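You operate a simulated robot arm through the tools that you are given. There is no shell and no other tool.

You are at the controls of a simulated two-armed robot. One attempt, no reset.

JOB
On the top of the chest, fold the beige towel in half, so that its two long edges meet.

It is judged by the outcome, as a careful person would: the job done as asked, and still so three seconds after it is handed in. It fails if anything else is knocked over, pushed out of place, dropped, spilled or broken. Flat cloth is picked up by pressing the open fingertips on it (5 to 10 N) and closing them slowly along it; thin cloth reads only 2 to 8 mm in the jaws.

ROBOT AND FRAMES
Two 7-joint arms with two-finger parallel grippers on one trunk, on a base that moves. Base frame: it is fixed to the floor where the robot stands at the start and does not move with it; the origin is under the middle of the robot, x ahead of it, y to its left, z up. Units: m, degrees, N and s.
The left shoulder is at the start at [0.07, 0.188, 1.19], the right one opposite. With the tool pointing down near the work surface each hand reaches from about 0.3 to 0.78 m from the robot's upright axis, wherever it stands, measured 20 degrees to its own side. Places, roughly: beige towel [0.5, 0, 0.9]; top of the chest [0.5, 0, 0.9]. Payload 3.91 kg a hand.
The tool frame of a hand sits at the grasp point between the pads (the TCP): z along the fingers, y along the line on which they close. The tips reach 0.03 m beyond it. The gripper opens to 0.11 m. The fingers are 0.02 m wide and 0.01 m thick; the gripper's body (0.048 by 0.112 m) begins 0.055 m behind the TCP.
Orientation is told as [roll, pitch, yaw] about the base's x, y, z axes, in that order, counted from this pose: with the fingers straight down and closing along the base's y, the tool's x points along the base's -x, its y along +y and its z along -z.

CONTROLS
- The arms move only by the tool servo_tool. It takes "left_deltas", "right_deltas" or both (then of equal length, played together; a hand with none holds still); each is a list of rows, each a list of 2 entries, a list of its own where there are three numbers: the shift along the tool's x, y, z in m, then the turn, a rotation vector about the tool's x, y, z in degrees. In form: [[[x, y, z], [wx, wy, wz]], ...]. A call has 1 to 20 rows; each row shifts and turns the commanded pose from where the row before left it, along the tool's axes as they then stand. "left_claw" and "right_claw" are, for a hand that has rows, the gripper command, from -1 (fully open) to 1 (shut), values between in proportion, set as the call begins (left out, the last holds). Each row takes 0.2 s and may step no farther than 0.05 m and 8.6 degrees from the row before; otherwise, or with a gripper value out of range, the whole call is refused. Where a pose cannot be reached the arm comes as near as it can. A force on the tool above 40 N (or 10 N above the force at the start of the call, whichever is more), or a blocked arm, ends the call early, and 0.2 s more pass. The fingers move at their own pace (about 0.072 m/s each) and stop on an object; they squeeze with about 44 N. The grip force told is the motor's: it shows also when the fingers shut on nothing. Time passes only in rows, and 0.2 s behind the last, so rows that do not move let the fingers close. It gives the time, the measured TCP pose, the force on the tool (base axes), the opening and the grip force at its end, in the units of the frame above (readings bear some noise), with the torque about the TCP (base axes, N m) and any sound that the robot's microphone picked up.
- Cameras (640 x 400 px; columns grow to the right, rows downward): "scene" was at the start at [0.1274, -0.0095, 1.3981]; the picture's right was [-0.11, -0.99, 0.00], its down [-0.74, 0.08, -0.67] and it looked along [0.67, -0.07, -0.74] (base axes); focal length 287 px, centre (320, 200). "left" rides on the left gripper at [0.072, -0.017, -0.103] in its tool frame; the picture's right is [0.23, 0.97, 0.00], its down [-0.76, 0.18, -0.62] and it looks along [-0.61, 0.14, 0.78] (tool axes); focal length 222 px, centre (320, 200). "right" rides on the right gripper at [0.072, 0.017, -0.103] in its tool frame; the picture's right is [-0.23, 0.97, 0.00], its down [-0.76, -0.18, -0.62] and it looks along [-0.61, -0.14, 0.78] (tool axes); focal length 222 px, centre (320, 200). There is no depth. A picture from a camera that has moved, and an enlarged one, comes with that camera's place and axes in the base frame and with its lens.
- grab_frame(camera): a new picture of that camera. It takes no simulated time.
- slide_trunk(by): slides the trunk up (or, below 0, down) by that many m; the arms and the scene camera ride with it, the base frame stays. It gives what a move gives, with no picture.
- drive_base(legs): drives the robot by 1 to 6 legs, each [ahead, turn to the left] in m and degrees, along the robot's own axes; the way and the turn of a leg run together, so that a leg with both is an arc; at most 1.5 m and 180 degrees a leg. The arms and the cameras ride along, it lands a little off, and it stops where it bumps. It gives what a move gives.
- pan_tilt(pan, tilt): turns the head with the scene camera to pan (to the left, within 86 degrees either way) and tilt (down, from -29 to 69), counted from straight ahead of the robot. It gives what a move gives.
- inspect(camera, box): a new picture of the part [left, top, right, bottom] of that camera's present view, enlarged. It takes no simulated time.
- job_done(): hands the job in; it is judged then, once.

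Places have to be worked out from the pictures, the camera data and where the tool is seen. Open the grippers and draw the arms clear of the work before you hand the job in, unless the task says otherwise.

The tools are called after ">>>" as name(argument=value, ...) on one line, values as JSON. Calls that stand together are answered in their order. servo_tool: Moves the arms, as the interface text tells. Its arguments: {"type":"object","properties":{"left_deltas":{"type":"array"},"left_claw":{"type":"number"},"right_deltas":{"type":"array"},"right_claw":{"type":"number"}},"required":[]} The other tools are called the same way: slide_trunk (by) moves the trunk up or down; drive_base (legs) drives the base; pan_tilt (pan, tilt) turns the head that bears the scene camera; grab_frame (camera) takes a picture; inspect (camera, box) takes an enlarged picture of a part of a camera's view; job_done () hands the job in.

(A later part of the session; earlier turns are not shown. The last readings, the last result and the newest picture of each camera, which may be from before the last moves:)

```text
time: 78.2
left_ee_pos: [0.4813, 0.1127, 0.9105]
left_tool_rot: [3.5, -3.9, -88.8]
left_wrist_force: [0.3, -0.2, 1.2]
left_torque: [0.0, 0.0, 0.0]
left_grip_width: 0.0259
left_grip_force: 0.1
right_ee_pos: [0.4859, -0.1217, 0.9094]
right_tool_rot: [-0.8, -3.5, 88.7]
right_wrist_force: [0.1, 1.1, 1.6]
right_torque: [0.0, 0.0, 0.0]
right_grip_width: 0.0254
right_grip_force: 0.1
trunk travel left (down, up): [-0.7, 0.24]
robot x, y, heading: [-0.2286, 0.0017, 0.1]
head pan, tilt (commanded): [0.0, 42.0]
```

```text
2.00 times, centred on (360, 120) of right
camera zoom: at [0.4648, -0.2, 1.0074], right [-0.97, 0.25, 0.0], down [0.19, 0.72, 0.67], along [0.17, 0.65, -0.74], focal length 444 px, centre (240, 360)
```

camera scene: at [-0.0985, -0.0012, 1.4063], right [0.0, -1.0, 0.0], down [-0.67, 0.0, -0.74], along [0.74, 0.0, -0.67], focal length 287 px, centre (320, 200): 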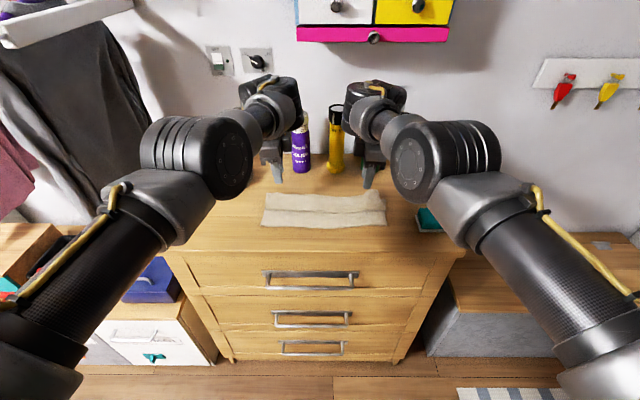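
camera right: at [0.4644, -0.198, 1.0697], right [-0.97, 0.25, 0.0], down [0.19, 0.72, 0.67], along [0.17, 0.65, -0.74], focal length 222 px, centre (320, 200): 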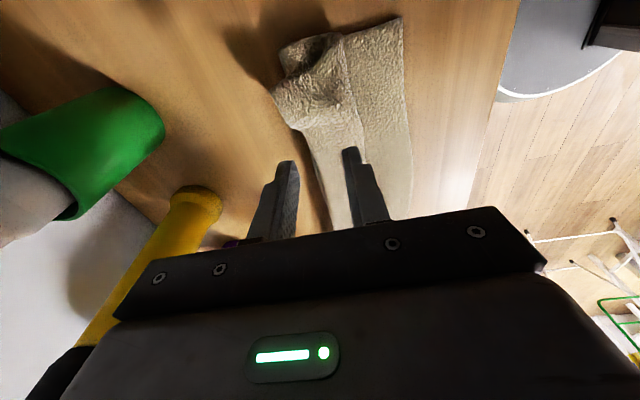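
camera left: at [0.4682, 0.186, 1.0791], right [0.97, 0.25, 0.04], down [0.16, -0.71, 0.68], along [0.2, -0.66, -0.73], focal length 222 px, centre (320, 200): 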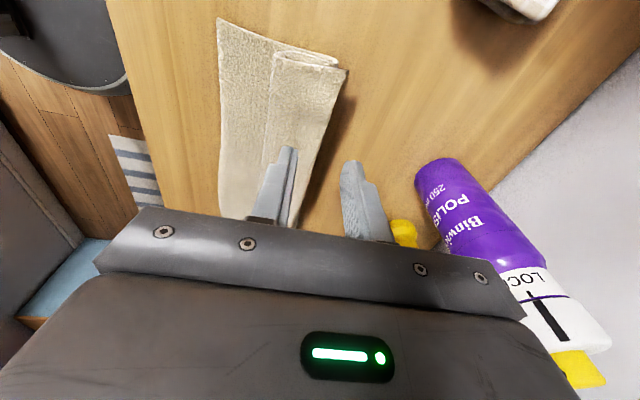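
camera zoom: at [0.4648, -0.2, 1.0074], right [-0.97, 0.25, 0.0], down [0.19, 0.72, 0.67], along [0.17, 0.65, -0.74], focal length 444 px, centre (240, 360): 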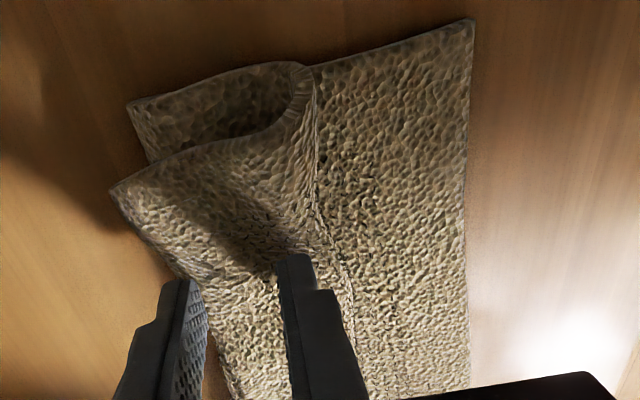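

The outer fingers are slightly off the top layer's edge. I'll raise a touch, shift left -3 mm and right -7 mm, and come back down.

>>> servo_tool(left_deltas=[[[0, -0.003, -0.003], [0, 0, 0]], [[0, 0, 0.003], [0, 0, 0]], [[0, 0, 0.002], [0, 0, 0]], [[0, 0, 0], [0, 0, 0]]], right_deltas=[[[0, 0.007, -0.003], [0, 0, 0]], [[0, 0, 0.003], [0, 0, 0]], [[0, 0, 0.002], [0, 0, 0]], [[0, 0, 0], [0, 0, 0]]])

>>> inspect(camera="left", box=[180, 20, 420, 220])

>>> inspect(camera="right", box=[240, 20, 480, 220])

```text
time: 79.2
left_ee_pos: [0.4796, 0.1102, 0.9087]
left_tool_rot: [3.4, -4.0, -88.8]
left_wrist_force: [-0.6, -0.7, 4.1]
left_torque: [0.02, -0.06, -0.01]
left_grip_width: 0.0256
left_grip_force: 0.0
right_ee_pos: [0.4786, -0.122, 0.9069]
right_tool_rot: [-0.8, -3.5, 88.6]
right_wrist_force: [0.0, 0.3, 0.5]
right_torque: [0.03, -0.01, 0.01]
right_grip_width: 0.0261
right_grip_force: 0.4
trunk travel left (down, up): [-0.7, 0.24]
robot x, y, heading: [-0.2284, -0.0003, -0.0]
head pan, tilt (commanded): [0.0, 42.0]
```

```text
2.00 times, centred on (300, 120) of left
camera zoom: at [0.4538, 0.1902, 1.0056], right [0.97, 0.25, 0.04], down [0.15, -0.71, 0.68], along [0.2, -0.65, -0.73], focal length 444 px, centre (360, 360)
```

zoom: 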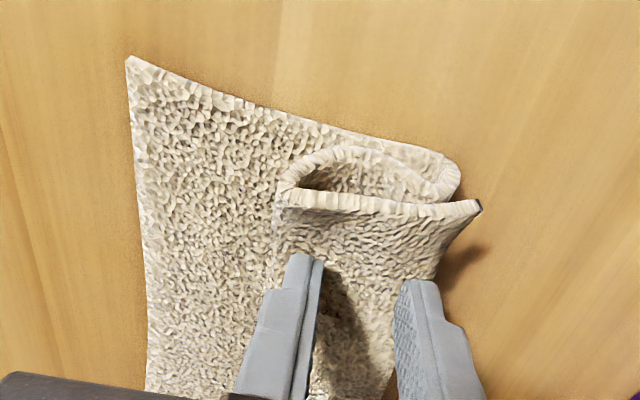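

```text
2.00 times, centred on (360, 120) of right
camera zoom: at [0.458, -0.1996, 1.0054], right [-0.97, 0.25, 0.0], down [0.19, 0.72, 0.67], along [0.17, 0.65, -0.74], focal length 444 px, centre (240, 360)
```

zoom: 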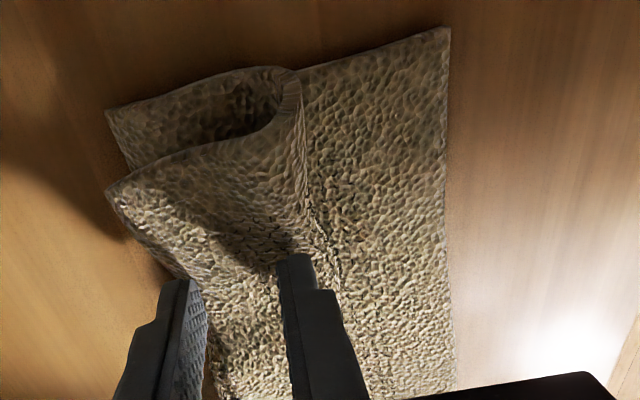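

The left is good (4 N). The right outer finger is still half over the edge, so I'll move it another 4 mm toward the robot and press down to contact.

>>> servo_tool(left_deltas=[[[0, 0, 0], [0, 0, 0]], [[0, 0, 0.0008], [0, 0, 0]], [[0, 0, 0], [0, 0, 0]], [[0, 0, 0], [0, 0, 0]]], right_deltas=[[[0, 0.004, -0.002], [0, 0, 0]], [[0, 0, 0.003], [0, 0, 0]], [[0, 0, 0.003], [0, 0, 0]], [[0, 0, 0], [0, 0, 0]]])

>>> inspect(camera="right", box=[240, 20, 480, 220])

```text
time: 80.2
left_ee_pos: [0.4784, 0.11, 0.9073]
left_tool_rot: [3.4, -4.0, -88.8]
left_wrist_force: [-0.8, -0.6, 5.3]
left_torque: [0.0, -0.07, 0.0]
left_grip_width: 0.0259
left_grip_force: 0.1
right_ee_pos: [0.474, -0.1226, 0.9031]
right_tool_rot: [-0.8, -3.4, 88.6]
right_wrist_force: [-0.7, 0.9, 2.3]
right_torque: [0.01, 0.02, 0.01]
right_grip_width: 0.026
right_grip_force: 0.8
trunk travel left (down, up): [-0.7, 0.24]
robot x, y, heading: [-0.2327, -0.0011, -0.2]
head pan, tilt (commanded): [0.0, 42.0]
```

```text
2.00 times, centred on (360, 120) of right
camera zoom: at [0.4534, -0.1992, 1.0015], right [-0.97, 0.25, 0.0], down [0.19, 0.72, 0.67], along [0.17, 0.65, -0.74], focal length 444 px, centre (240, 360)
```

zoom: 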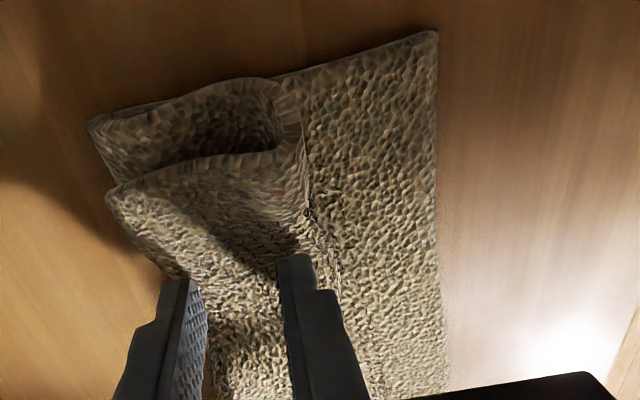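

The right outer finger now sits just inside the edge. I'll press both to about 7–8 N.

>>> servo_tool(left_deltas=[[[0, 0, 0.001], [0, 0, 0]], [[0, 0, 0], [0, 0, 0]]], right_deltas=[[[0, 0, 0.002], [0, 0, 0]], [[0, 0, 0], [0, 0, 0]]])

```text
time: 80.8
left_ee_pos: [0.4785, 0.1095, 0.9081]
left_tool_rot: [3.5, -4.0, -88.9]
left_wrist_force: [-1.0, -1.2, 5.7]
left_torque: [-0.03, -0.07, -0.04]
left_grip_width: 0.0261
left_grip_force: 0.1
right_ee_pos: [0.4738, -0.1218, 0.9009]
right_tool_rot: [-0.8, -3.4, 88.6]
right_wrist_force: [-0.8, -0.3, 4.5]
right_torque: [0.03, 0.05, 0.02]
right_grip_width: 0.0259
right_grip_force: 0.1
trunk travel left (down, up): [-0.7, 0.24]
robot x, y, heading: [-0.2331, -0.0007, 0.1]
head pan, tilt (commanded): [0.0, 42.0]
```

Nearly there. The left is tilted 3.4°, which makes its outer finger lighter, so I'll level it and press a little more on both.

>>> servo_tool(left_deltas=[[[0, 0.001, 0], [3.4, 0, 0]], [[0, 0, 0.0012], [0, 0, 0]], [[0, 0, 0], [0, 0, 0]]], right_deltas=[[[0, 0, 0.001], [0, 0, 0]], [[0, 0, 0.001], [0, 0, 0]], [[0, 0, 0], [0, 0, 0]]])

>>> inspect(camera="left", box=[180, 20, 420, 220])

```text
time: 81.6
left_ee_pos: [0.4783, 0.1119, 0.9062]
left_tool_rot: [0.0, -4.1, -88.9]
left_wrist_force: [0.1, 0.0, 1.0]
left_torque: [0.0, 0.02, 0.0]
left_grip_width: 0.0259
left_grip_force: 0.0
right_ee_pos: [0.4739, -0.122, 0.8997]
right_tool_rot: [-1.0, -3.4, 88.6]
right_wrist_force: [-0.3, 0.4, 6.8]
right_torque: [0.02, -0.02, 0.02]
right_grip_width: 0.0259
right_grip_force: 0.1
trunk travel left (down, up): [-0.7, 0.24]
robot x, y, heading: [-0.2311, -0.0017, -0.1]
head pan, tilt (commanded): [0.0, 42.0]
```

```text
2.00 times, centred on (300, 120) of left
camera zoom: at [0.46, 0.1914, 1.0039], right [0.97, 0.25, -0.02], down [0.19, -0.71, 0.67], along [0.15, -0.66, -0.74], focal length 444 px, centre (360, 360)
```

zoom: 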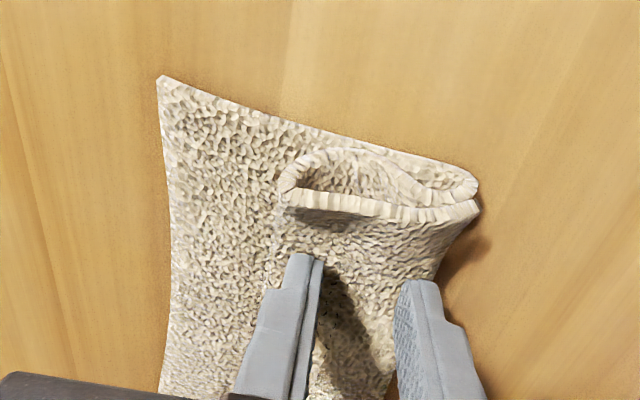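

The left eased to 1 N after levelling, so I'll press it 3 mm more.

>>> servo_tool(left_deltas=[[[0, 0, 0.0015], [0, 0, 0]], [[0, 0, 0.0015], [0, 0, 0]], [[0, 0, 0], [0, 0, 0]]])

```text
time: 82.4
left_ee_pos: [0.4811, 0.1114, 0.9031]
left_tool_rot: [0.0, -3.9, -88.8]
left_wrist_force: [-1.3, -0.5, 2.4]
left_torque: [-0.01, -0.01, 0.05]
left_grip_width: 0.0257
left_grip_force: 0.0
right_ee_pos: [0.4743, -0.1203, 0.8998]
right_tool_rot: [-0.7, -3.3, 88.6]
right_wrist_force: [-0.2, 0.4, 8.4]
right_torque: [0.03, 0.04, 0.01]
right_grip_width: 0.026
right_grip_force: 0.0
trunk travel left (down, up): [-0.7, 0.24]
robot x, y, heading: [-0.2343, 0.0018, 0.0]
head pan, tilt (commanded): [0.0, 42.0]
```

>>> servo_tool(left_deltas=[[[0, 0, 0.0015], [0, 0, 0]], [[0, 0, 0.0015], [0, 0, 0]], [[0, 0, 0], [0, 0, 0]]])

```text
time: 83.2
left_ee_pos: [0.4782, 0.1097, 0.9009]
left_tool_rot: [0.0, -3.9, -88.8]
left_wrist_force: [0.7, 0.8, 5.6]
left_torque: [0.02, 0.03, 0.0]
left_grip_width: 0.0257
left_grip_force: 0.2
right_ee_pos: [0.4741, -0.1216, 0.8997]
right_tool_rot: [-0.8, -3.4, 88.6]
right_wrist_force: [0.9, 0.6, 8.0]
right_torque: [0.02, 0.02, -0.02]
right_grip_width: 0.026
right_grip_force: 0.1
trunk travel left (down, up): [-0.7, 0.24]
robot x, y, heading: [-0.2335, -0.0015, 0.0]
head pan, tilt (commanded): [0.0, 42.0]
```

The left presses at 5.6 N and the right at 8 N. I'll add 1 mm on the left and start closing both slowly.

>>> servo_tool(left_deltas=[[[0, 0, 0.001], [0, 0, 0]], [[0, 0, 0], [0, 0, 0]]], right_deltas=[[[0, 0, 0], [0, 0, 0]], [[0, 0, 0], [0, 0, 0]]], left_claw=0.63, right_claw=0.63)

>>> servo_tool(left_deltas=[[[0, 0, 0], [0, 0, 0]], [[0, 0, 0], [0, 0, 0]]], right_deltas=[[[0, 0, 0], [0, 0, 0]], [[0, 0, 0], [0, 0, 0]]], left_claw=0.73, right_claw=0.73)

>>> inspect(camera="left", box=[180, 20, 420, 220])

>>> inspect(camera="right", box=[240, 20, 480, 220])

```text
time: 83.8
left_ee_pos: [0.4791, 0.1104, 0.8988]
left_tool_rot: [0.0, -3.9, -88.9]
left_wrist_force: [0.6, 0.3, 8.2]
left_torque: [0.02, -0.02, 0.01]
left_grip_width: 0.0185
left_grip_force: 0.0
right_ee_pos: [0.4728, -0.1214, 0.8999]
right_tool_rot: [-0.9, -3.4, 88.6]
right_wrist_force: [0.7, 1.0, 6.6]
right_torque: [0.04, 0.02, -0.03]
right_grip_width: 0.0193
right_grip_force: 0.0
trunk travel left (down, up): [-0.7, 0.24]
robot x, y, heading: [-0.2336, 0.0017, 0.1]
head pan, tilt (commanded): [0.0, 42.0]
```

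```text
time: 84.4
left_ee_pos: [0.4795, 0.1102, 0.8987]
left_tool_rot: [0.1, -4.1, -88.8]
left_wrist_force: [-1.2, -0.2, 9.8]
left_torque: [0.0, 0.0, 0.02]
left_grip_width: 0.0148
left_grip_force: 0.0
right_ee_pos: [0.4737, -0.1219, 0.8992]
right_tool_rot: [-0.9, -3.5, 88.6]
right_wrist_force: [-0.6, 0.3, 5.9]
right_torque: [0.0, -0.01, 0.02]
right_grip_width: 0.0125
right_grip_force: 0.1
trunk travel left (down, up): [-0.7, 0.24]
robot x, y, heading: [-0.2308, -0.0002, -0.4]
head pan, tilt (commanded): [0.0, 42.0]
```

```text
2.00 times, centred on (300, 120) of left
camera zoom: at [0.4597, 0.1909, 0.9979], right [0.97, 0.25, -0.01], down [0.19, -0.71, 0.67], along [0.16, -0.66, -0.74], focal length 444 px, centre (360, 360)
```

zoom: 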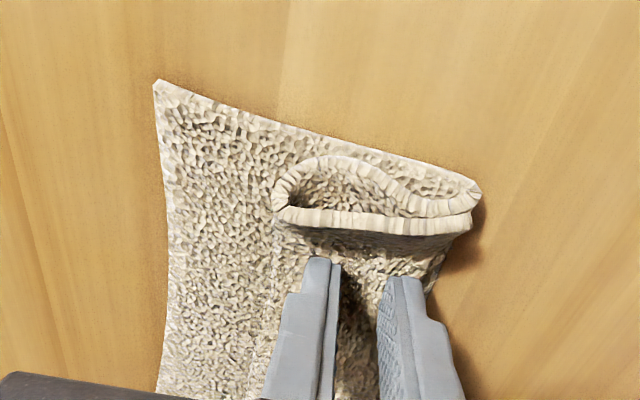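

```text
2.00 times, centred on (360, 120) of right
camera zoom: at [0.4525, -0.1992, 0.9982], right [-0.97, 0.25, 0.0], down [0.19, 0.72, 0.67], along [0.17, 0.65, -0.74], focal length 444 px, centre (240, 360)
```

zoom: 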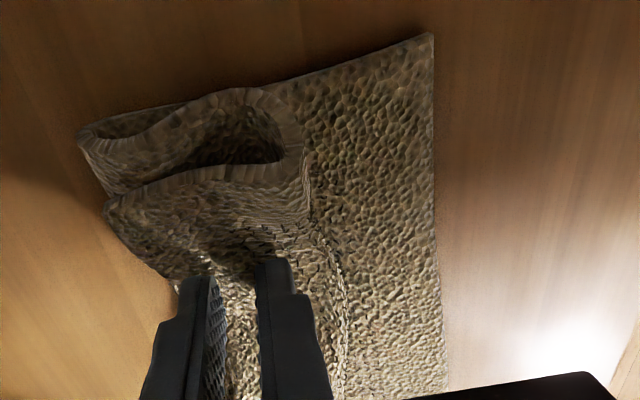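

Closing further and checking what the jaws catch.

>>> servo_tool(left_deltas=[[[0, 0, 0], [0, 0, 0]], [[0, 0, 0], [0, 0, 0]]], right_deltas=[[[0, 0, 0.0008], [0, 0, 0]], [[0, 0, 0], [0, 0, 0]]], left_claw=0.83, right_claw=0.83)

>>> servo_tool(left_deltas=[[[0, 0, 0], [0, 0, 0]], [[0, 0, 0], [0, 0, 0]]], right_deltas=[[[0, 0, 0], [0, 0, 0]], [[0, 0, 0], [0, 0, 0]]], left_claw=0.91, right_claw=0.91)

>>> servo_tool(left_deltas=[[[0, 0, 0], [0, 0, 0]], [[0, 0, 0], [0, 0, 0]], [[0, 0, 0], [0, 0, 0]]], right_deltas=[[[0, 0, 0], [0, 0, 0]], [[0, 0, 0], [0, 0, 0]], [[0, 0, 0], [0, 0, 0]]], left_claw=1.0, right_claw=1.0)

>>> inspect(camera="left", box=[180, 20, 420, 220])

>>> inspect(camera="right", box=[240, 20, 480, 220])

```text
time: 85.0
left_ee_pos: [0.4801, 0.1099, 0.8995]
left_tool_rot: [0.1, -4.0, -88.8]
left_wrist_force: [0.8, -0.6, 8.4]
left_torque: [0.01, -0.01, 0.02]
left_grip_width: 0.0072
left_grip_force: 0.1
right_ee_pos: [0.4733, -0.1216, 0.9009]
right_tool_rot: [-0.9, -3.5, 88.7]
right_wrist_force: [0.0, -0.1, 8.9]
right_torque: [-0.02, 0.02, -0.02]
right_grip_width: 0.0092
right_grip_force: 0.0
trunk travel left (down, up): [-0.7, 0.24]
robot x, y, heading: [-0.2314, 0.0044, 0.0]
head pan, tilt (commanded): [0.0, 42.0]
```

```text
time: 85.6
left_ee_pos: [0.4781, 0.1103, 0.8981]
left_tool_rot: [0.0, -4.1, -88.8]
left_wrist_force: [0.6, -0.3, 10.1]
left_torque: [0.05, 0.03, 0.0]
left_grip_width: 0.0052
left_grip_force: 0.5
right_ee_pos: [0.4743, -0.1217, 0.8992]
right_tool_rot: [-0.9, -3.5, 88.6]
right_wrist_force: [0.9, -0.3, 8.4]
right_torque: [-0.01, 0.03, -0.01]
right_grip_width: 0.0015
right_grip_force: 0.1
trunk travel left (down, up): [-0.7, 0.24]
robot x, y, heading: [-0.2332, 0.0032, -0.2]
head pan, tilt (commanded): [0.0, 42.0]
```

```text
time: 86.4
left_ee_pos: [0.4781, 0.1119, 0.8984]
left_tool_rot: [0.1, -4.1, -88.8]
left_wrist_force: [0.1, -0.1, 9.6]
left_torque: [0.02, -0.04, -0.03]
left_grip_width: 0.0001
left_grip_force: 37.7
right_ee_pos: [0.4742, -0.1211, 0.8988]
right_tool_rot: [-1.0, -3.6, 88.6]
right_wrist_force: [0.5, -0.2, 8.2]
right_torque: [-0.03, -0.03, -0.02]
right_grip_width: 0.0002
right_grip_force: 37.8
trunk travel left (down, up): [-0.7, 0.24]
robot x, y, heading: [-0.2304, 0.0015, -0.1]
head pan, tilt (commanded): [0.0, 42.0]
```

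```text
2.00 times, centred on (300, 120) of left
camera zoom: at [0.4596, 0.1909, 0.9979], right [0.97, 0.25, -0.01], down [0.19, -0.71, 0.67], along [0.16, -0.66, -0.74], focal length 444 px, centre (360, 360)
```

zoom: 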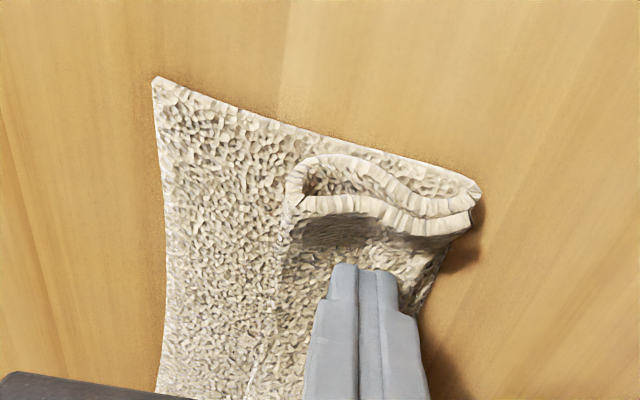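

```text
2.00 times, centred on (360, 120) of right
camera zoom: at [0.4523, -0.1992, 0.9974], right [-0.97, 0.25, 0.0], down [0.19, 0.72, 0.67], along [0.17, 0.65, -0.74], focal length 444 px, centre (240, 360)
```

zoom: 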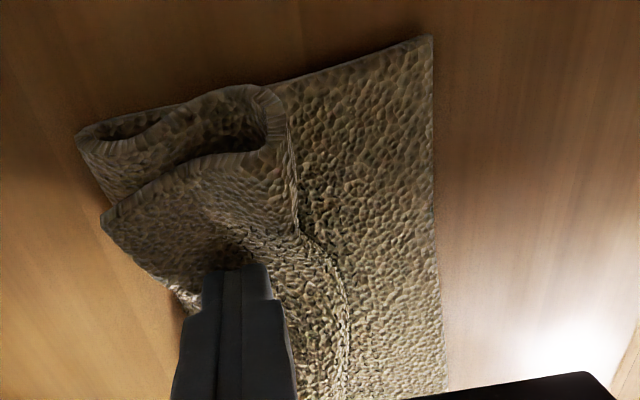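

On three soft layers the jaws closed on nothing. But the closed fingertips now press on the top layer with 8–10 N, so I can try dragging the top layer toward me to unroll it. I'll test with a 2 cm drag.

>>> servo_tool(left_deltas=[[[0, -0.005, 0], [0, 0, 0]], [[0, -0.005, 0], [0, 0, 0]], [[0, -0.005, 0], [0, 0, 0]], [[0, -0.005, 0], [0, 0, 0]], [[0, 0, 0], [0, 0, 0]]], right_deltas=[[[0, 0.005, 0], [0, 0, 0]], [[0, 0.005, 0], [0, 0, 0]], [[0, 0.005, 0], [0, 0, 0]], [[0, 0.005, 0], [0, 0, 0]], [[0, 0, 0], [0, 0, 0]]])

>>> inspect(camera="left", box=[180, 20, 420, 220])

>>> inspect(camera="right", box=[240, 20, 480, 220])

>>> inspect(camera="scene", box=[245, 140, 405, 240])

```text
time: 87.6
left_ee_pos: [0.4598, 0.1092, 0.9006]
left_tool_rot: [0.0, -3.9, -88.8]
left_wrist_force: [1.6, -0.6, 7.9]
left_torque: [0.02, -0.07, -0.01]
left_grip_width: 0.0
left_grip_force: 37.4
right_ee_pos: [0.4543, -0.1206, 0.8995]
right_tool_rot: [-0.8, -3.5, 88.6]
right_wrist_force: [3.6, 0.7, 11.2]
right_torque: [-0.02, -0.1, 0.02]
right_grip_width: 0.0
right_grip_force: 37.6
trunk travel left (down, up): [-0.7, 0.24]
robot x, y, heading: [-0.2328, -0.0018, 0.1]
head pan, tilt (commanded): [0.0, 42.0]
```

```text
2.00 times, centred on (300, 120) of left
camera zoom: at [0.4404, 0.1899, 0.9981], right [0.97, 0.25, -0.02], down [0.19, -0.71, 0.67], along [0.16, -0.66, -0.74], focal length 444 px, centre (360, 360)
```

zoom: 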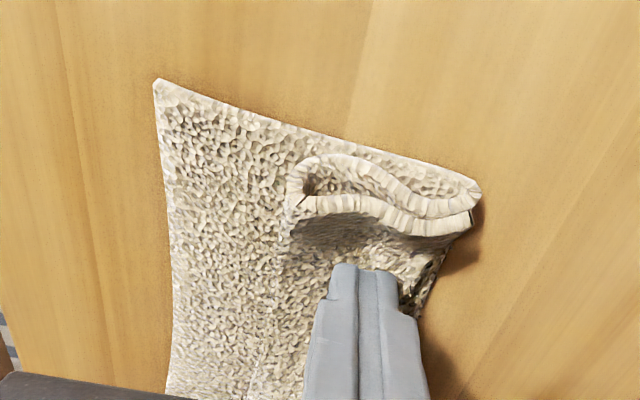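

```text
2.00 times, centred on (360, 120) of right
camera zoom: at [0.4334, -0.1982, 0.997], right [-0.97, 0.25, 0.0], down [0.19, 0.72, 0.67], along [0.17, 0.65, -0.74], focal length 444 px, centre (240, 360)
```

zoom: 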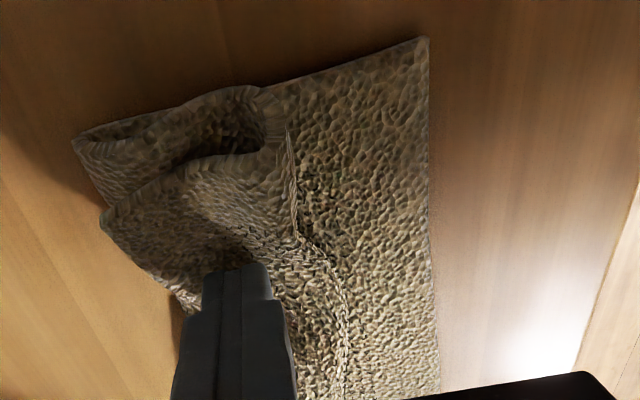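

```text
4.00 times, centred on (325, 190) of scene
camera zoom: at [-0.101, -0.0008, 1.4065], right [0.0, -1.0, 0.0], down [-0.67, 0.0, -0.74], along [0.74, 0.0, -0.67], focal length 1147 px, centre (300, 240)
```

zoom: 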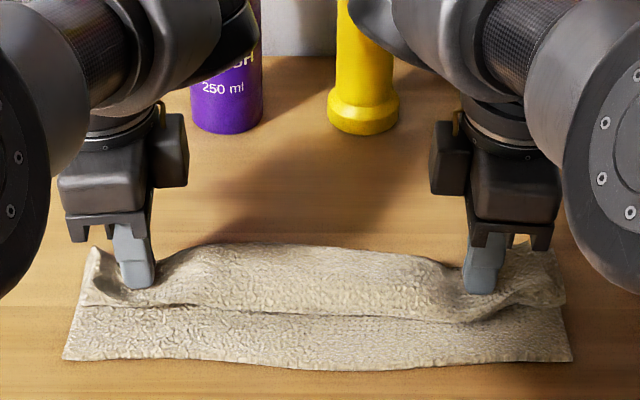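

The whole stack slides with the fingers, so layers don't slip over each other, but it does let me reposition the towel. New plan: drag the stack 3 cm more toward me for clearance from the bottles, push the crease away to unroll the towel flat, then regrasp the far edge as a single layer on the wood with the jaws across the edge.

>>> servo_tool(left_deltas=[[[0, -0.006, 0], [0, 0, 0]], [[0, -0.006, 0], [0, 0, 0]], [[0, -0.006, 0], [0, 0, 0]], [[0, -0.006, 0], [0, 0, 0]], [[0, -0.006, 0], [0, 0, 0]], [[0, 0, 0], [0, 0, 0]]], right_deltas=[[[0, 0.006, 0], [0, 0, 0]], [[0, 0.006, 0], [0, 0, 0]], [[0, 0.006, 0], [0, 0, 0]], [[0, 0.006, 0], [0, 0, 0]], [[0, 0.006, 0], [0, 0, 0]], [[0, 0, 0], [0, 0, 0]]])

>>> inspect(camera="scene", box=[245, 150, 405, 250])

```text
time: 89.0
left_ee_pos: [0.4404, 0.1094, 0.8998]
left_tool_rot: [0.1, -4.0, -88.7]
left_wrist_force: [1.5, -0.3, 7.3]
left_torque: [-0.01, -0.04, -0.02]
left_grip_width: 0.0
left_grip_force: 37.2
left hand out of reach, approached as far as the arm can: row 4, 5
right_ee_pos: [0.4429, -0.1229, 0.898]
right_tool_rot: [-0.8, -3.5, 88.6]
right_wrist_force: [2.1, -2.0, 12.8]
right_torque: [-0.1, -0.09, 0.01]
right_grip_width: 0.0
right_grip_force: 37.2
right hand out of reach, approached as far as the arm can: row 3, 4, 5
trunk travel left (down, up): [-0.7, 0.24]
robot x, y, heading: [-0.2294, -0.0023, 0.2]
head pan, tilt (commanded): [0.0, 42.0]
```

```text
4.00 times, centred on (325, 200) of scene
camera zoom: at [-0.1014, -0.0011, 1.4066], right [0.0, -1.0, 0.0], down [-0.67, 0.0, -0.74], along [0.74, 0.0, -0.67], focal length 1147 px, centre (300, 200)
```

zoom: 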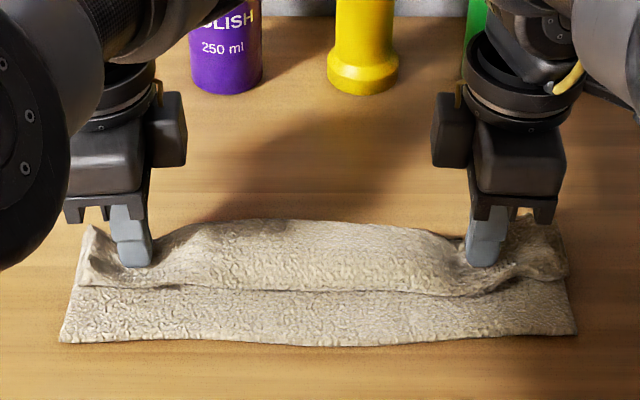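

The arms are at their near limit, so I'll use the base for the last 1.5 cm of drag.

>>> drive_base(legs=[[-0.015, 0]])

>>> servo_tool(left_deltas=[[[0, 0, -0.02], [0, 0, 0]], [[0, 0, -0.02], [0, 0, 0]], [[0, 0, 0], [0, 0, 0]]], right_deltas=[[[0, 0, -0.02], [0, 0, 0]], [[0, 0, -0.02], [0, 0, 0]], [[0, 0, 0], [0, 0, 0]]])

>>> inspect(camera="scene", box=[245, 150, 405, 250])

>>> grab_frame(camera="left")

>>> grab_frame(camera="right")

```text
time: 89.8
left_ee_pos: [0.4245, 0.1104, 0.9]
left_tool_rot: [0.1, -4.0, -88.9]
left_wrist_force: [2.2, -0.5, 4.7]
left_torque: [-0.01, -0.05, 0.01]
left_grip_width: 0.0002
left_grip_force: 37.9
right_ee_pos: [0.4271, -0.1203, 0.8992]
right_tool_rot: [-0.9, -3.5, 88.7]
right_wrist_force: [2.4, 1.3, 10.1]
right_torque: [0.05, -0.09, 0.0]
right_grip_width: 0.0001
right_grip_force: 38.4
trunk travel left (down, up): [-0.7, 0.24]
robot x, y, heading: [-0.2479, 0.0018, 0.0]
head pan, tilt (commanded): [0.0, 42.0]
```

```text
time: 90.6
left_ee_pos: [0.4302, 0.1077, 0.941]
left_tool_rot: [-0.2, -4.0, -88.7]
left_wrist_force: [0.9, 0.0, -0.1]
left_torque: [0.02, -0.04, 0.02]
left_grip_width: 0.0
left_grip_force: 37.7
left hand out of reach, approached as far as the arm can: row 2
right_ee_pos: [0.4316, -0.1152, 0.9208]
right_tool_rot: [-0.6, -3.3, 88.7]
right_wrist_force: [-0.4, -0.5, -0.5]
right_torque: [-0.02, 0.02, 0.02]
right_grip_width: 0.0001
right_grip_force: 37.8
right hand out of reach, approached as far as the arm can: row 1, 2
trunk travel left (down, up): [-0.7, 0.24]
robot x, y, heading: [-0.244, 0.0009, 0.0]
head pan, tilt (commanded): [0.0, 42.0]
```

```text
4.00 times, centred on (325, 200) of scene
camera zoom: at [-0.1133, -0.0004, 1.4061], right [0.0, -1.0, 0.0], down [-0.67, 0.0, -0.74], along [0.74, 0.0, -0.67], focal length 1147 px, centre (300, 200)
```

zoom: 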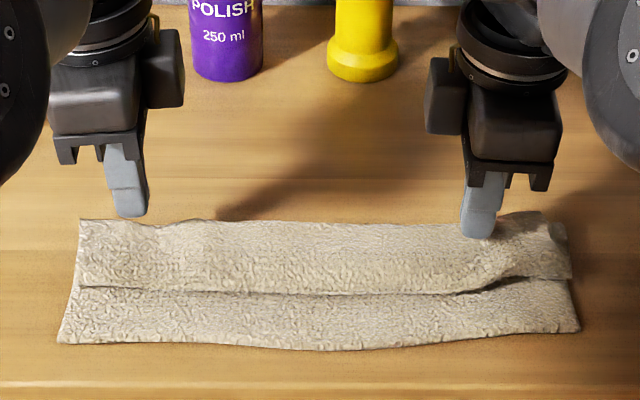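

```text
taken
camera left: at [0.4114, 0.1886, 1.0392], right [0.97, 0.25, -0.02], down [0.2, -0.71, 0.67], along [0.15, -0.66, -0.74], focal length 222 px, centre (320, 200)
```

left: 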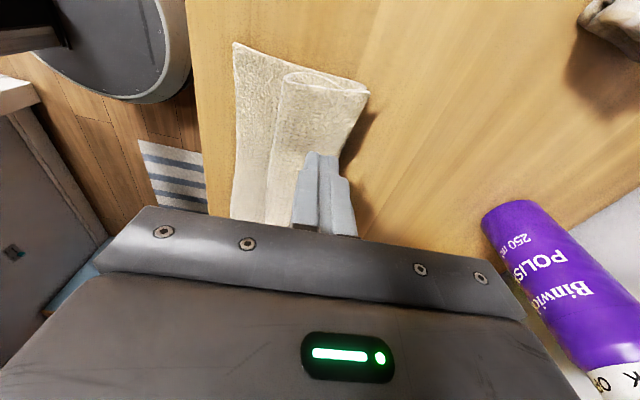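

```text
taken
camera right: at [0.4114, -0.193, 1.0188], right [-0.97, 0.25, 0.0], down [0.19, 0.72, 0.67], along [0.16, 0.65, -0.74], focal length 222 px, centre (320, 200)
```

right: 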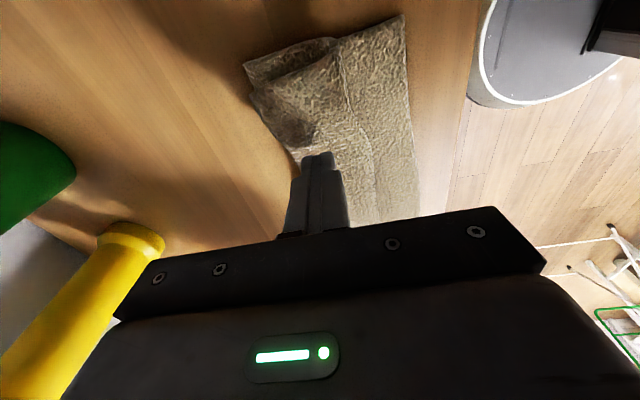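

The towel now lies with its near edge at about x 0.357, crease ≈ 0.393, and the far edge on top at ≈ 0.454, with bare wood beyond. I'll back up so the closed fingers sit on the robot side of the crease, then push it away to unroll the top layer.

>>> drive_base(legs=[[-0.062, 0]])

>>> inspect(camera="scene", box=[245, 130, 405, 230])

>>> grab_frame(camera="left")

>>> grab_frame(camera="right")

```text
time: 91.6
left_ee_pos: [0.3745, 0.1081, 0.9375]
left_tool_rot: [-0.6, -3.9, -88.8]
left_wrist_force: [0.5, 0.3, 1.4]
left_torque: [0.02, 0.0, -0.01]
left_grip_width: 0.0001
left_grip_force: 38.1
right_ee_pos: [0.3765, -0.116, 0.9176]
right_tool_rot: [-0.3, -3.4, 88.7]
right_wrist_force: [0.5, -0.1, 0.2]
right_torque: [0.01, 0.02, 0.01]
right_grip_width: 0.0
right_grip_force: 37.7
trunk travel left (down, up): [-0.7, 0.24]
robot x, y, heading: [-0.3089, 0.0042, 0.1]
head pan, tilt (commanded): [0.0, 42.0]
```

```text
4.00 times, centred on (325, 180) of scene
camera zoom: at [-0.165, -0.0011, 1.406], right [0.0, -1.0, 0.0], down [-0.67, 0.0, -0.74], along [0.74, 0.0, -0.67], focal length 1147 px, centre (300, 280)
```

zoom: 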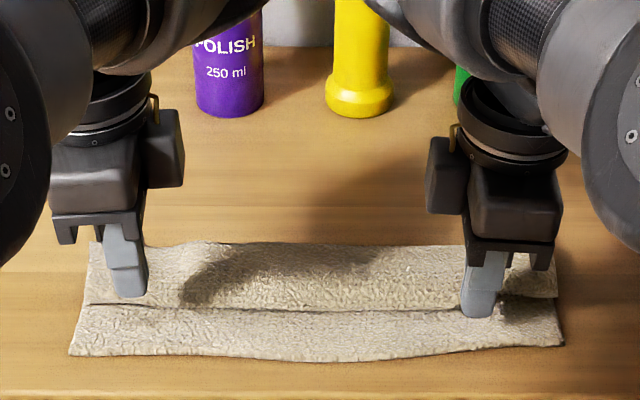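

```text
taken
camera left: at [0.3568, 0.1882, 1.0363], right [0.97, 0.25, -0.03], down [0.2, -0.71, 0.67], along [0.15, -0.66, -0.74], focal length 222 px, centre (320, 200)
```

left: 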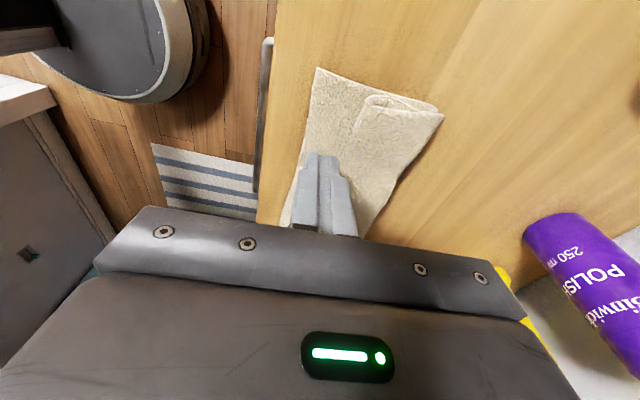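

```text
taken
camera right: at [0.3569, -0.1938, 1.0159], right [-0.97, 0.25, 0.01], down [0.19, 0.72, 0.67], along [0.16, 0.65, -0.74], focal length 222 px, centre (320, 200)
```

right: 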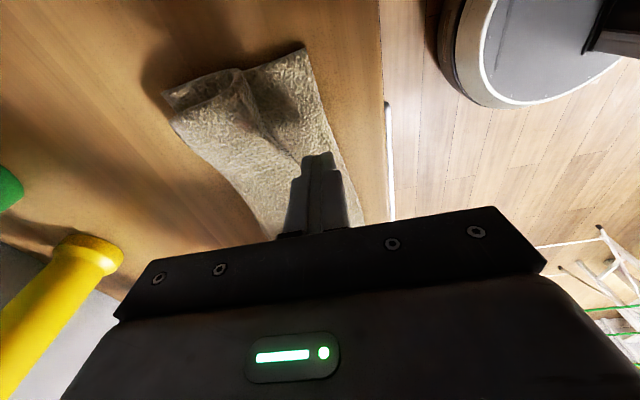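

Both closed fingertips are just on the robot side of the crease. I'll lower them to just above the bottom layer.

>>> servo_tool(left_deltas=[[[0, 0, 0.014], [0, 0, 0]], [[0, 0, 0.014], [0, 0, 0]], [[0, 0, 0.01], [0, 0, 0]], [[0, 0, 0], [0, 0, 0]]], right_deltas=[[[0, 0, 0.007], [0, 0, 0]], [[0, 0, 0.007], [0, 0, 0]], [[0, 0, 0.005], [0, 0, 0]], [[0, 0, 0], [0, 0, 0]]])

>>> inspect(camera="left", box=[240, 30, 480, 240])

>>> inspect(camera="right", box=[140, 30, 380, 240])

>>> inspect(camera="scene", box=[245, 130, 405, 230])

```text
time: 92.6
left_ee_pos: [0.369, 0.107, 0.9033]
left_tool_rot: [-0.2, -4.0, -88.8]
left_wrist_force: [0.6, -0.9, -0.2]
left_torque: [0.02, 0.02, 0.0]
left_grip_width: 0.0003
left_grip_force: 37.7
right_ee_pos: [0.3704, -0.1151, 0.9018]
right_tool_rot: [-0.6, -3.4, 88.7]
right_wrist_force: [-0.8, -0.2, -0.9]
right_torque: [0.02, 0.0, 0.03]
right_grip_width: 0.0
right_grip_force: 37.7
trunk travel left (down, up): [-0.7, 0.24]
robot x, y, heading: [-0.3082, 0.0004, -0.0]
head pan, tilt (commanded): [0.0, 42.0]
```

```text
1.90 times, centred on (360, 135) of left
camera zoom: at [0.3511, 0.1872, 1.0019], right [0.97, 0.25, -0.02], down [0.19, -0.71, 0.67], along [0.15, -0.66, -0.74], focal length 423 px, centre (244, 324)
```

zoom: 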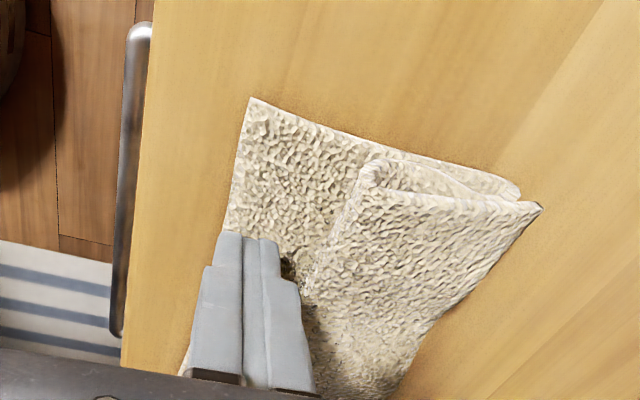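

```text
1.90 times, centred on (260, 135) of right
camera zoom: at [0.3503, -0.1925, 1.0005], right [-0.97, 0.25, 0.0], down [0.19, 0.72, 0.67], along [0.17, 0.65, -0.74], focal length 423 px, centre (434, 324)
```

zoom: 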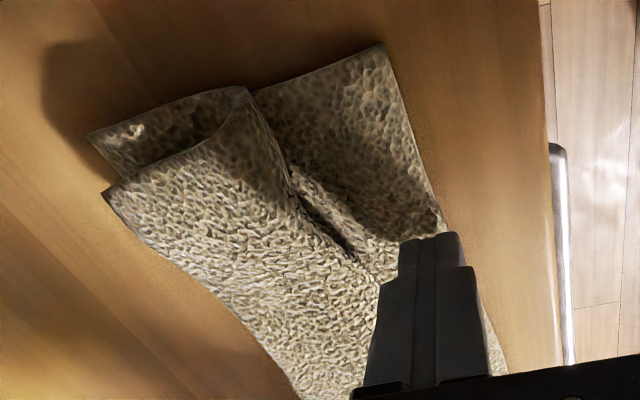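

```text
4.00 times, centred on (325, 180) of scene
camera zoom: at [-0.1738, -0.001, 1.4062], right [0.0, -1.0, 0.0], down [-0.67, 0.0, -0.74], along [0.74, 0.0, -0.67], focal length 1147 px, centre (300, 280)
```

zoom: 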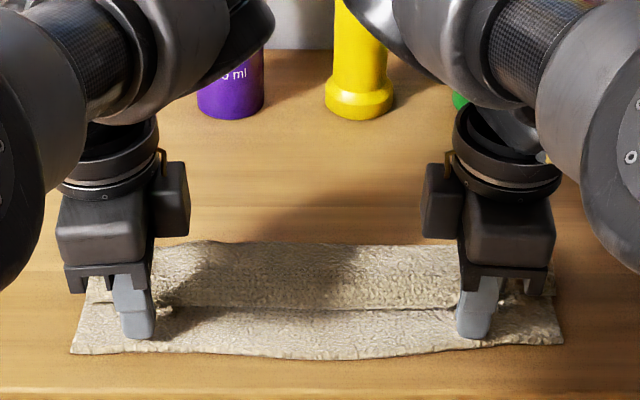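

The fingers stand on the exposed strip in front of the crease. I'll lower about 4 mm more, then push away from me by 5 cm in small steps to unroll the fold.

>>> servo_tool(left_deltas=[[[0, 0, 0.0045], [0, 0, 0]], [[0, 0.008, 0], [0, 0, 0]], [[0, 0.008, 0], [0, 0, 0]], [[0, 0.008, 0], [0, 0, 0]], [[0, 0.008, 0], [0, 0, 0]], [[0, 0, 0], [0, 0, 0]]], right_deltas=[[[0, 0, 0.003], [0, 0, 0]], [[0, -0.008, 0], [0, 0, 0]], [[0, -0.008, 0], [0, 0, 0]], [[0, -0.008, 0], [0, 0, 0]], [[0, -0.008, 0], [0, 0, 0]], [[0, 0, 0], [0, 0, 0]]])

>>> inspect(camera="left", box=[240, 30, 480, 240])

>>> inspect(camera="right", box=[140, 30, 380, 240])

>>> inspect(camera="scene", box=[245, 130, 405, 230])

```text
time: 94.0
left_ee_pos: [0.401, 0.1072, 0.8998]
left_tool_rot: [-0.2, -4.0, -88.8]
left_wrist_force: [0.0, 0.5, 0.5]
left_torque: [0.01, 0.01, 0.01]
left_grip_width: 0.0
left_grip_force: 37.3
right_ee_pos: [0.4025, -0.1162, 0.9009]
right_tool_rot: [-0.7, -3.4, 88.7]
right_wrist_force: [-0.1, 0.1, -0.2]
right_torque: [-0.01, 0.02, -0.02]
right_grip_width: 0.0001
right_grip_force: 37.8
trunk travel left (down, up): [-0.7, 0.24]
robot x, y, heading: [-0.3075, -0.0008, -0.1]
head pan, tilt (commanded): [0.0, 42.0]
```

```text
1.90 times, centred on (360, 135) of left
camera zoom: at [0.3814, 0.1868, 0.9979], right [0.97, 0.25, -0.02], down [0.19, -0.71, 0.67], along [0.15, -0.66, -0.74], focal length 423 px, centre (244, 324)
```

zoom: 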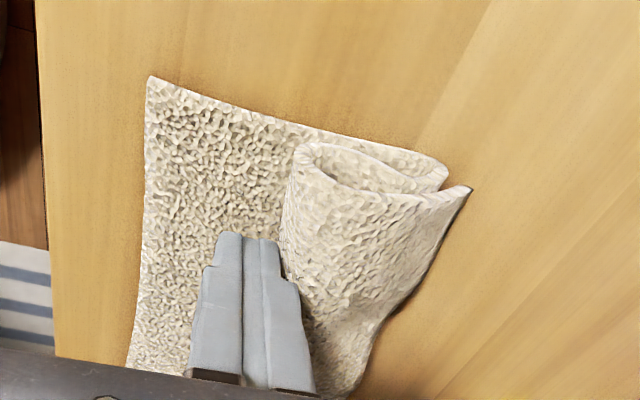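

```text
1.90 times, centred on (260, 135) of right
camera zoom: at [0.3815, -0.1932, 0.9989], right [-0.97, 0.25, 0.0], down [0.19, 0.72, 0.67], along [0.17, 0.65, -0.74], focal length 423 px, centre (434, 324)
```

zoom: 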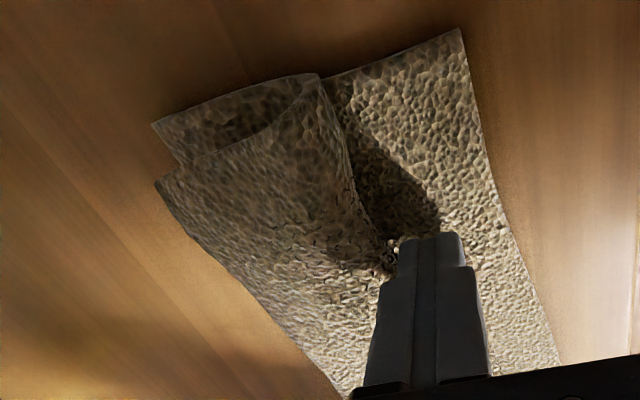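

```text
4.00 times, centred on (325, 180) of scene
camera zoom: at [-0.1754, -0.0011, 1.4064], right [0.0, -1.0, 0.0], down [-0.67, 0.0, -0.74], along [0.74, 0.0, -0.67], focal length 1147 px, centre (300, 280)
```

zoom: 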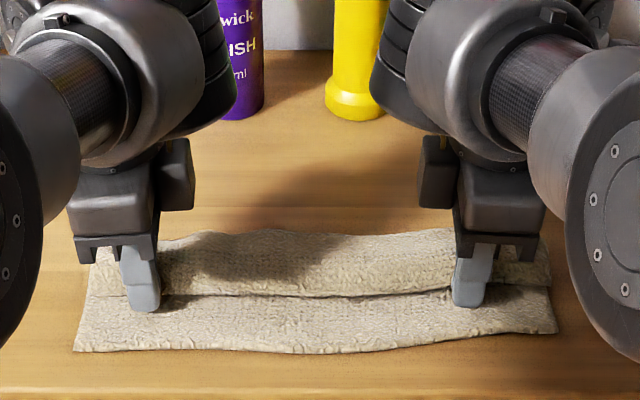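

Pushing works: the crease is moving away and the bottom layer stays put. I'll continue another 4.5 cm.

>>> servo_tool(left_deltas=[[[0, 0.009, 0], [0, 0, 0]], [[0, 0.009, 0], [0, 0, 0]], [[0, 0.009, 0], [0, 0, 0]], [[0, 0.009, 0], [0, 0, 0]], [[0, 0.009, 0], [0, 0, 0]], [[0, 0, 0], [0, 0, 0]]], right_deltas=[[[0, -0.009, 0], [0, 0, 0]], [[0, -0.009, 0], [0, 0, 0]], [[0, -0.009, 0], [0, 0, 0]], [[0, -0.009, 0], [0, 0, 0]], [[0, -0.009, 0], [0, 0, 0]], [[0, 0, 0], [0, 0, 0]]])

>>> inspect(camera="left", box=[240, 30, 480, 240])

>>> inspect(camera="right", box=[140, 30, 380, 240])

>>> inspect(camera="scene", box=[245, 130, 405, 230])

```text
time: 95.4
left_ee_pos: [0.4293, 0.1066, 0.9004]
left_tool_rot: [-0.2, -3.9, -88.8]
left_wrist_force: [0.6, 0.1, 0.8]
left_torque: [-0.05, -0.01, -0.02]
left_grip_width: 0.0
left_grip_force: 37.5
left hand out of reach, approached as far as the arm can: row 4, 5
right_ee_pos: [0.4366, -0.1192, 0.902]
right_tool_rot: [-0.8, -3.5, 88.7]
right_wrist_force: [-0.4, 0.5, -0.1]
right_torque: [0.01, -0.01, -0.01]
right_grip_width: 0.0
right_grip_force: 37.6
right hand out of reach, approached as far as the arm can: row 4, 5
trunk travel left (down, up): [-0.7, 0.24]
robot x, y, heading: [-0.3104, -0.0023, -0.1]
head pan, tilt (commanded): [0.0, 42.0]
```

```text
1.90 times, centred on (360, 135) of left
camera zoom: at [0.4112, 0.1871, 0.9985], right [0.97, 0.25, -0.02], down [0.19, -0.71, 0.67], along [0.15, -0.66, -0.74], focal length 423 px, centre (244, 324)
```

zoom: 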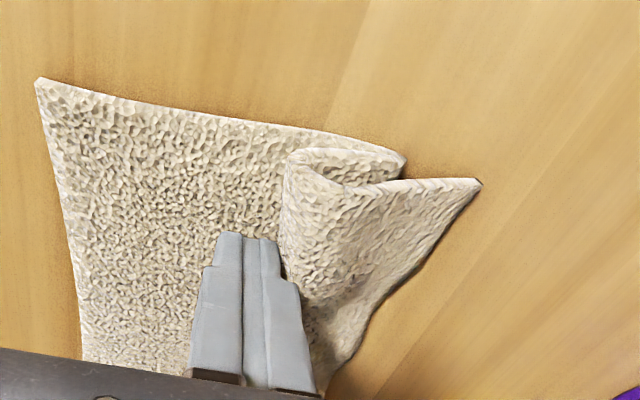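

```text
1.90 times, centred on (260, 135) of right
camera zoom: at [0.4158, -0.1968, 1.0], right [-0.97, 0.25, 0.0], down [0.19, 0.72, 0.67], along [0.17, 0.65, -0.74], focal length 423 px, centre (434, 324)
```

zoom: 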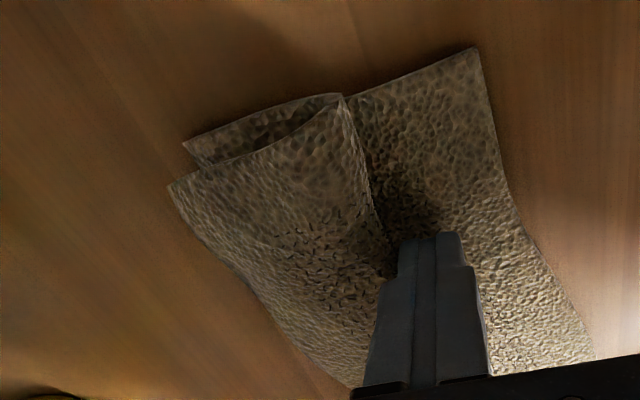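

```text
4.00 times, centred on (325, 180) of scene
camera zoom: at [-0.1749, -0.0009, 1.4063], right [0.0, -1.0, 0.0], down [-0.67, 0.0, -0.74], along [0.74, 0.0, -0.67], focal length 1147 px, centre (300, 280)
```

zoom: 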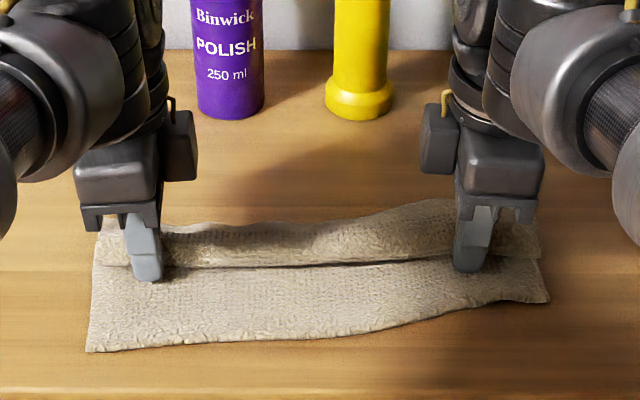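

The left side unrolled, but on the right the bottom layer slid along, and this wrist orientation has a very narrow reach band. I'll raise both hands and turn the jaws back to closing along the edge, where the arms have much more freedom.

>>> servo_tool(left_deltas=[[[0, 0, -0.03], [0, 0, 0]], [[0, 0, -0.03], [0, 0, 0]], [[0, 0, -0.03], [0, 0, -8]], [[0, 0, 0], [0, 0, -8]], [[0, 0, 0], [0, 0, -8]], [[0, 0, 0], [0, 0, -8]], [[0, 0, 0], [0, 0, -8]], [[0, 0, 0], [0, 0, -8]], [[0, 0, 0], [0, 0, 0]]], right_deltas=[[[0, 0, -0.03], [0, 0, 0]], [[0, 0, -0.03], [0, 0, 0]], [[0, 0, -0.03], [0, 0, 8]], [[0, 0, 0], [0, 0, 8]], [[0, 0, 0], [0, 0, 8]], [[0, 0, 0], [0, 0, 8]], [[0, 0, 0], [0, 0, 8]], [[0, 0, 0], [0, 0, 8]], [[0, 0, 0], [0, 0, 0]]], left_claw=0.27, right_claw=0.27)

>>> grab_frame(camera="scene")

```text
time: 97.4
left_ee_pos: [0.4293, 0.1142, 0.9906]
left_tool_rot: [-3.0, -2.5, -40.7]
left_wrist_force: [-0.4, 0.1, 0.3]
left_torque: [0.04, -0.03, 0.02]
left_grip_width: 0.0403
left_grip_force: 0.0
right_ee_pos: [0.4351, -0.1246, 0.9918]
right_tool_rot: [2.0, -2.8, 40.6]
right_wrist_force: [0.2, 0.9, -0.7]
right_torque: [0.01, 0.01, -0.03]
right_grip_width: 0.0402
right_grip_force: 0.1
trunk travel left (down, up): [-0.7, 0.24]
robot x, y, heading: [-0.3069, -0.0023, -0.2]
head pan, tilt (commanded): [0.0, 42.0]
```

```text
taken
camera scene: at [-0.175, -0.0009, 1.4063], right [0.0, -1.0, 0.0], down [-0.67, 0.0, -0.74], along [0.74, 0.0, -0.67], focal length 287 px, centre (320, 200)
```

scene: 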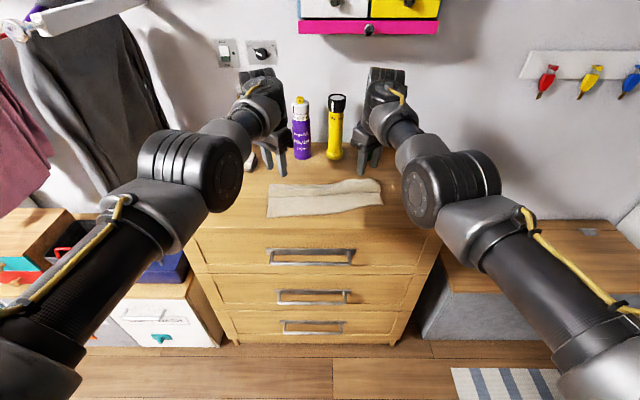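

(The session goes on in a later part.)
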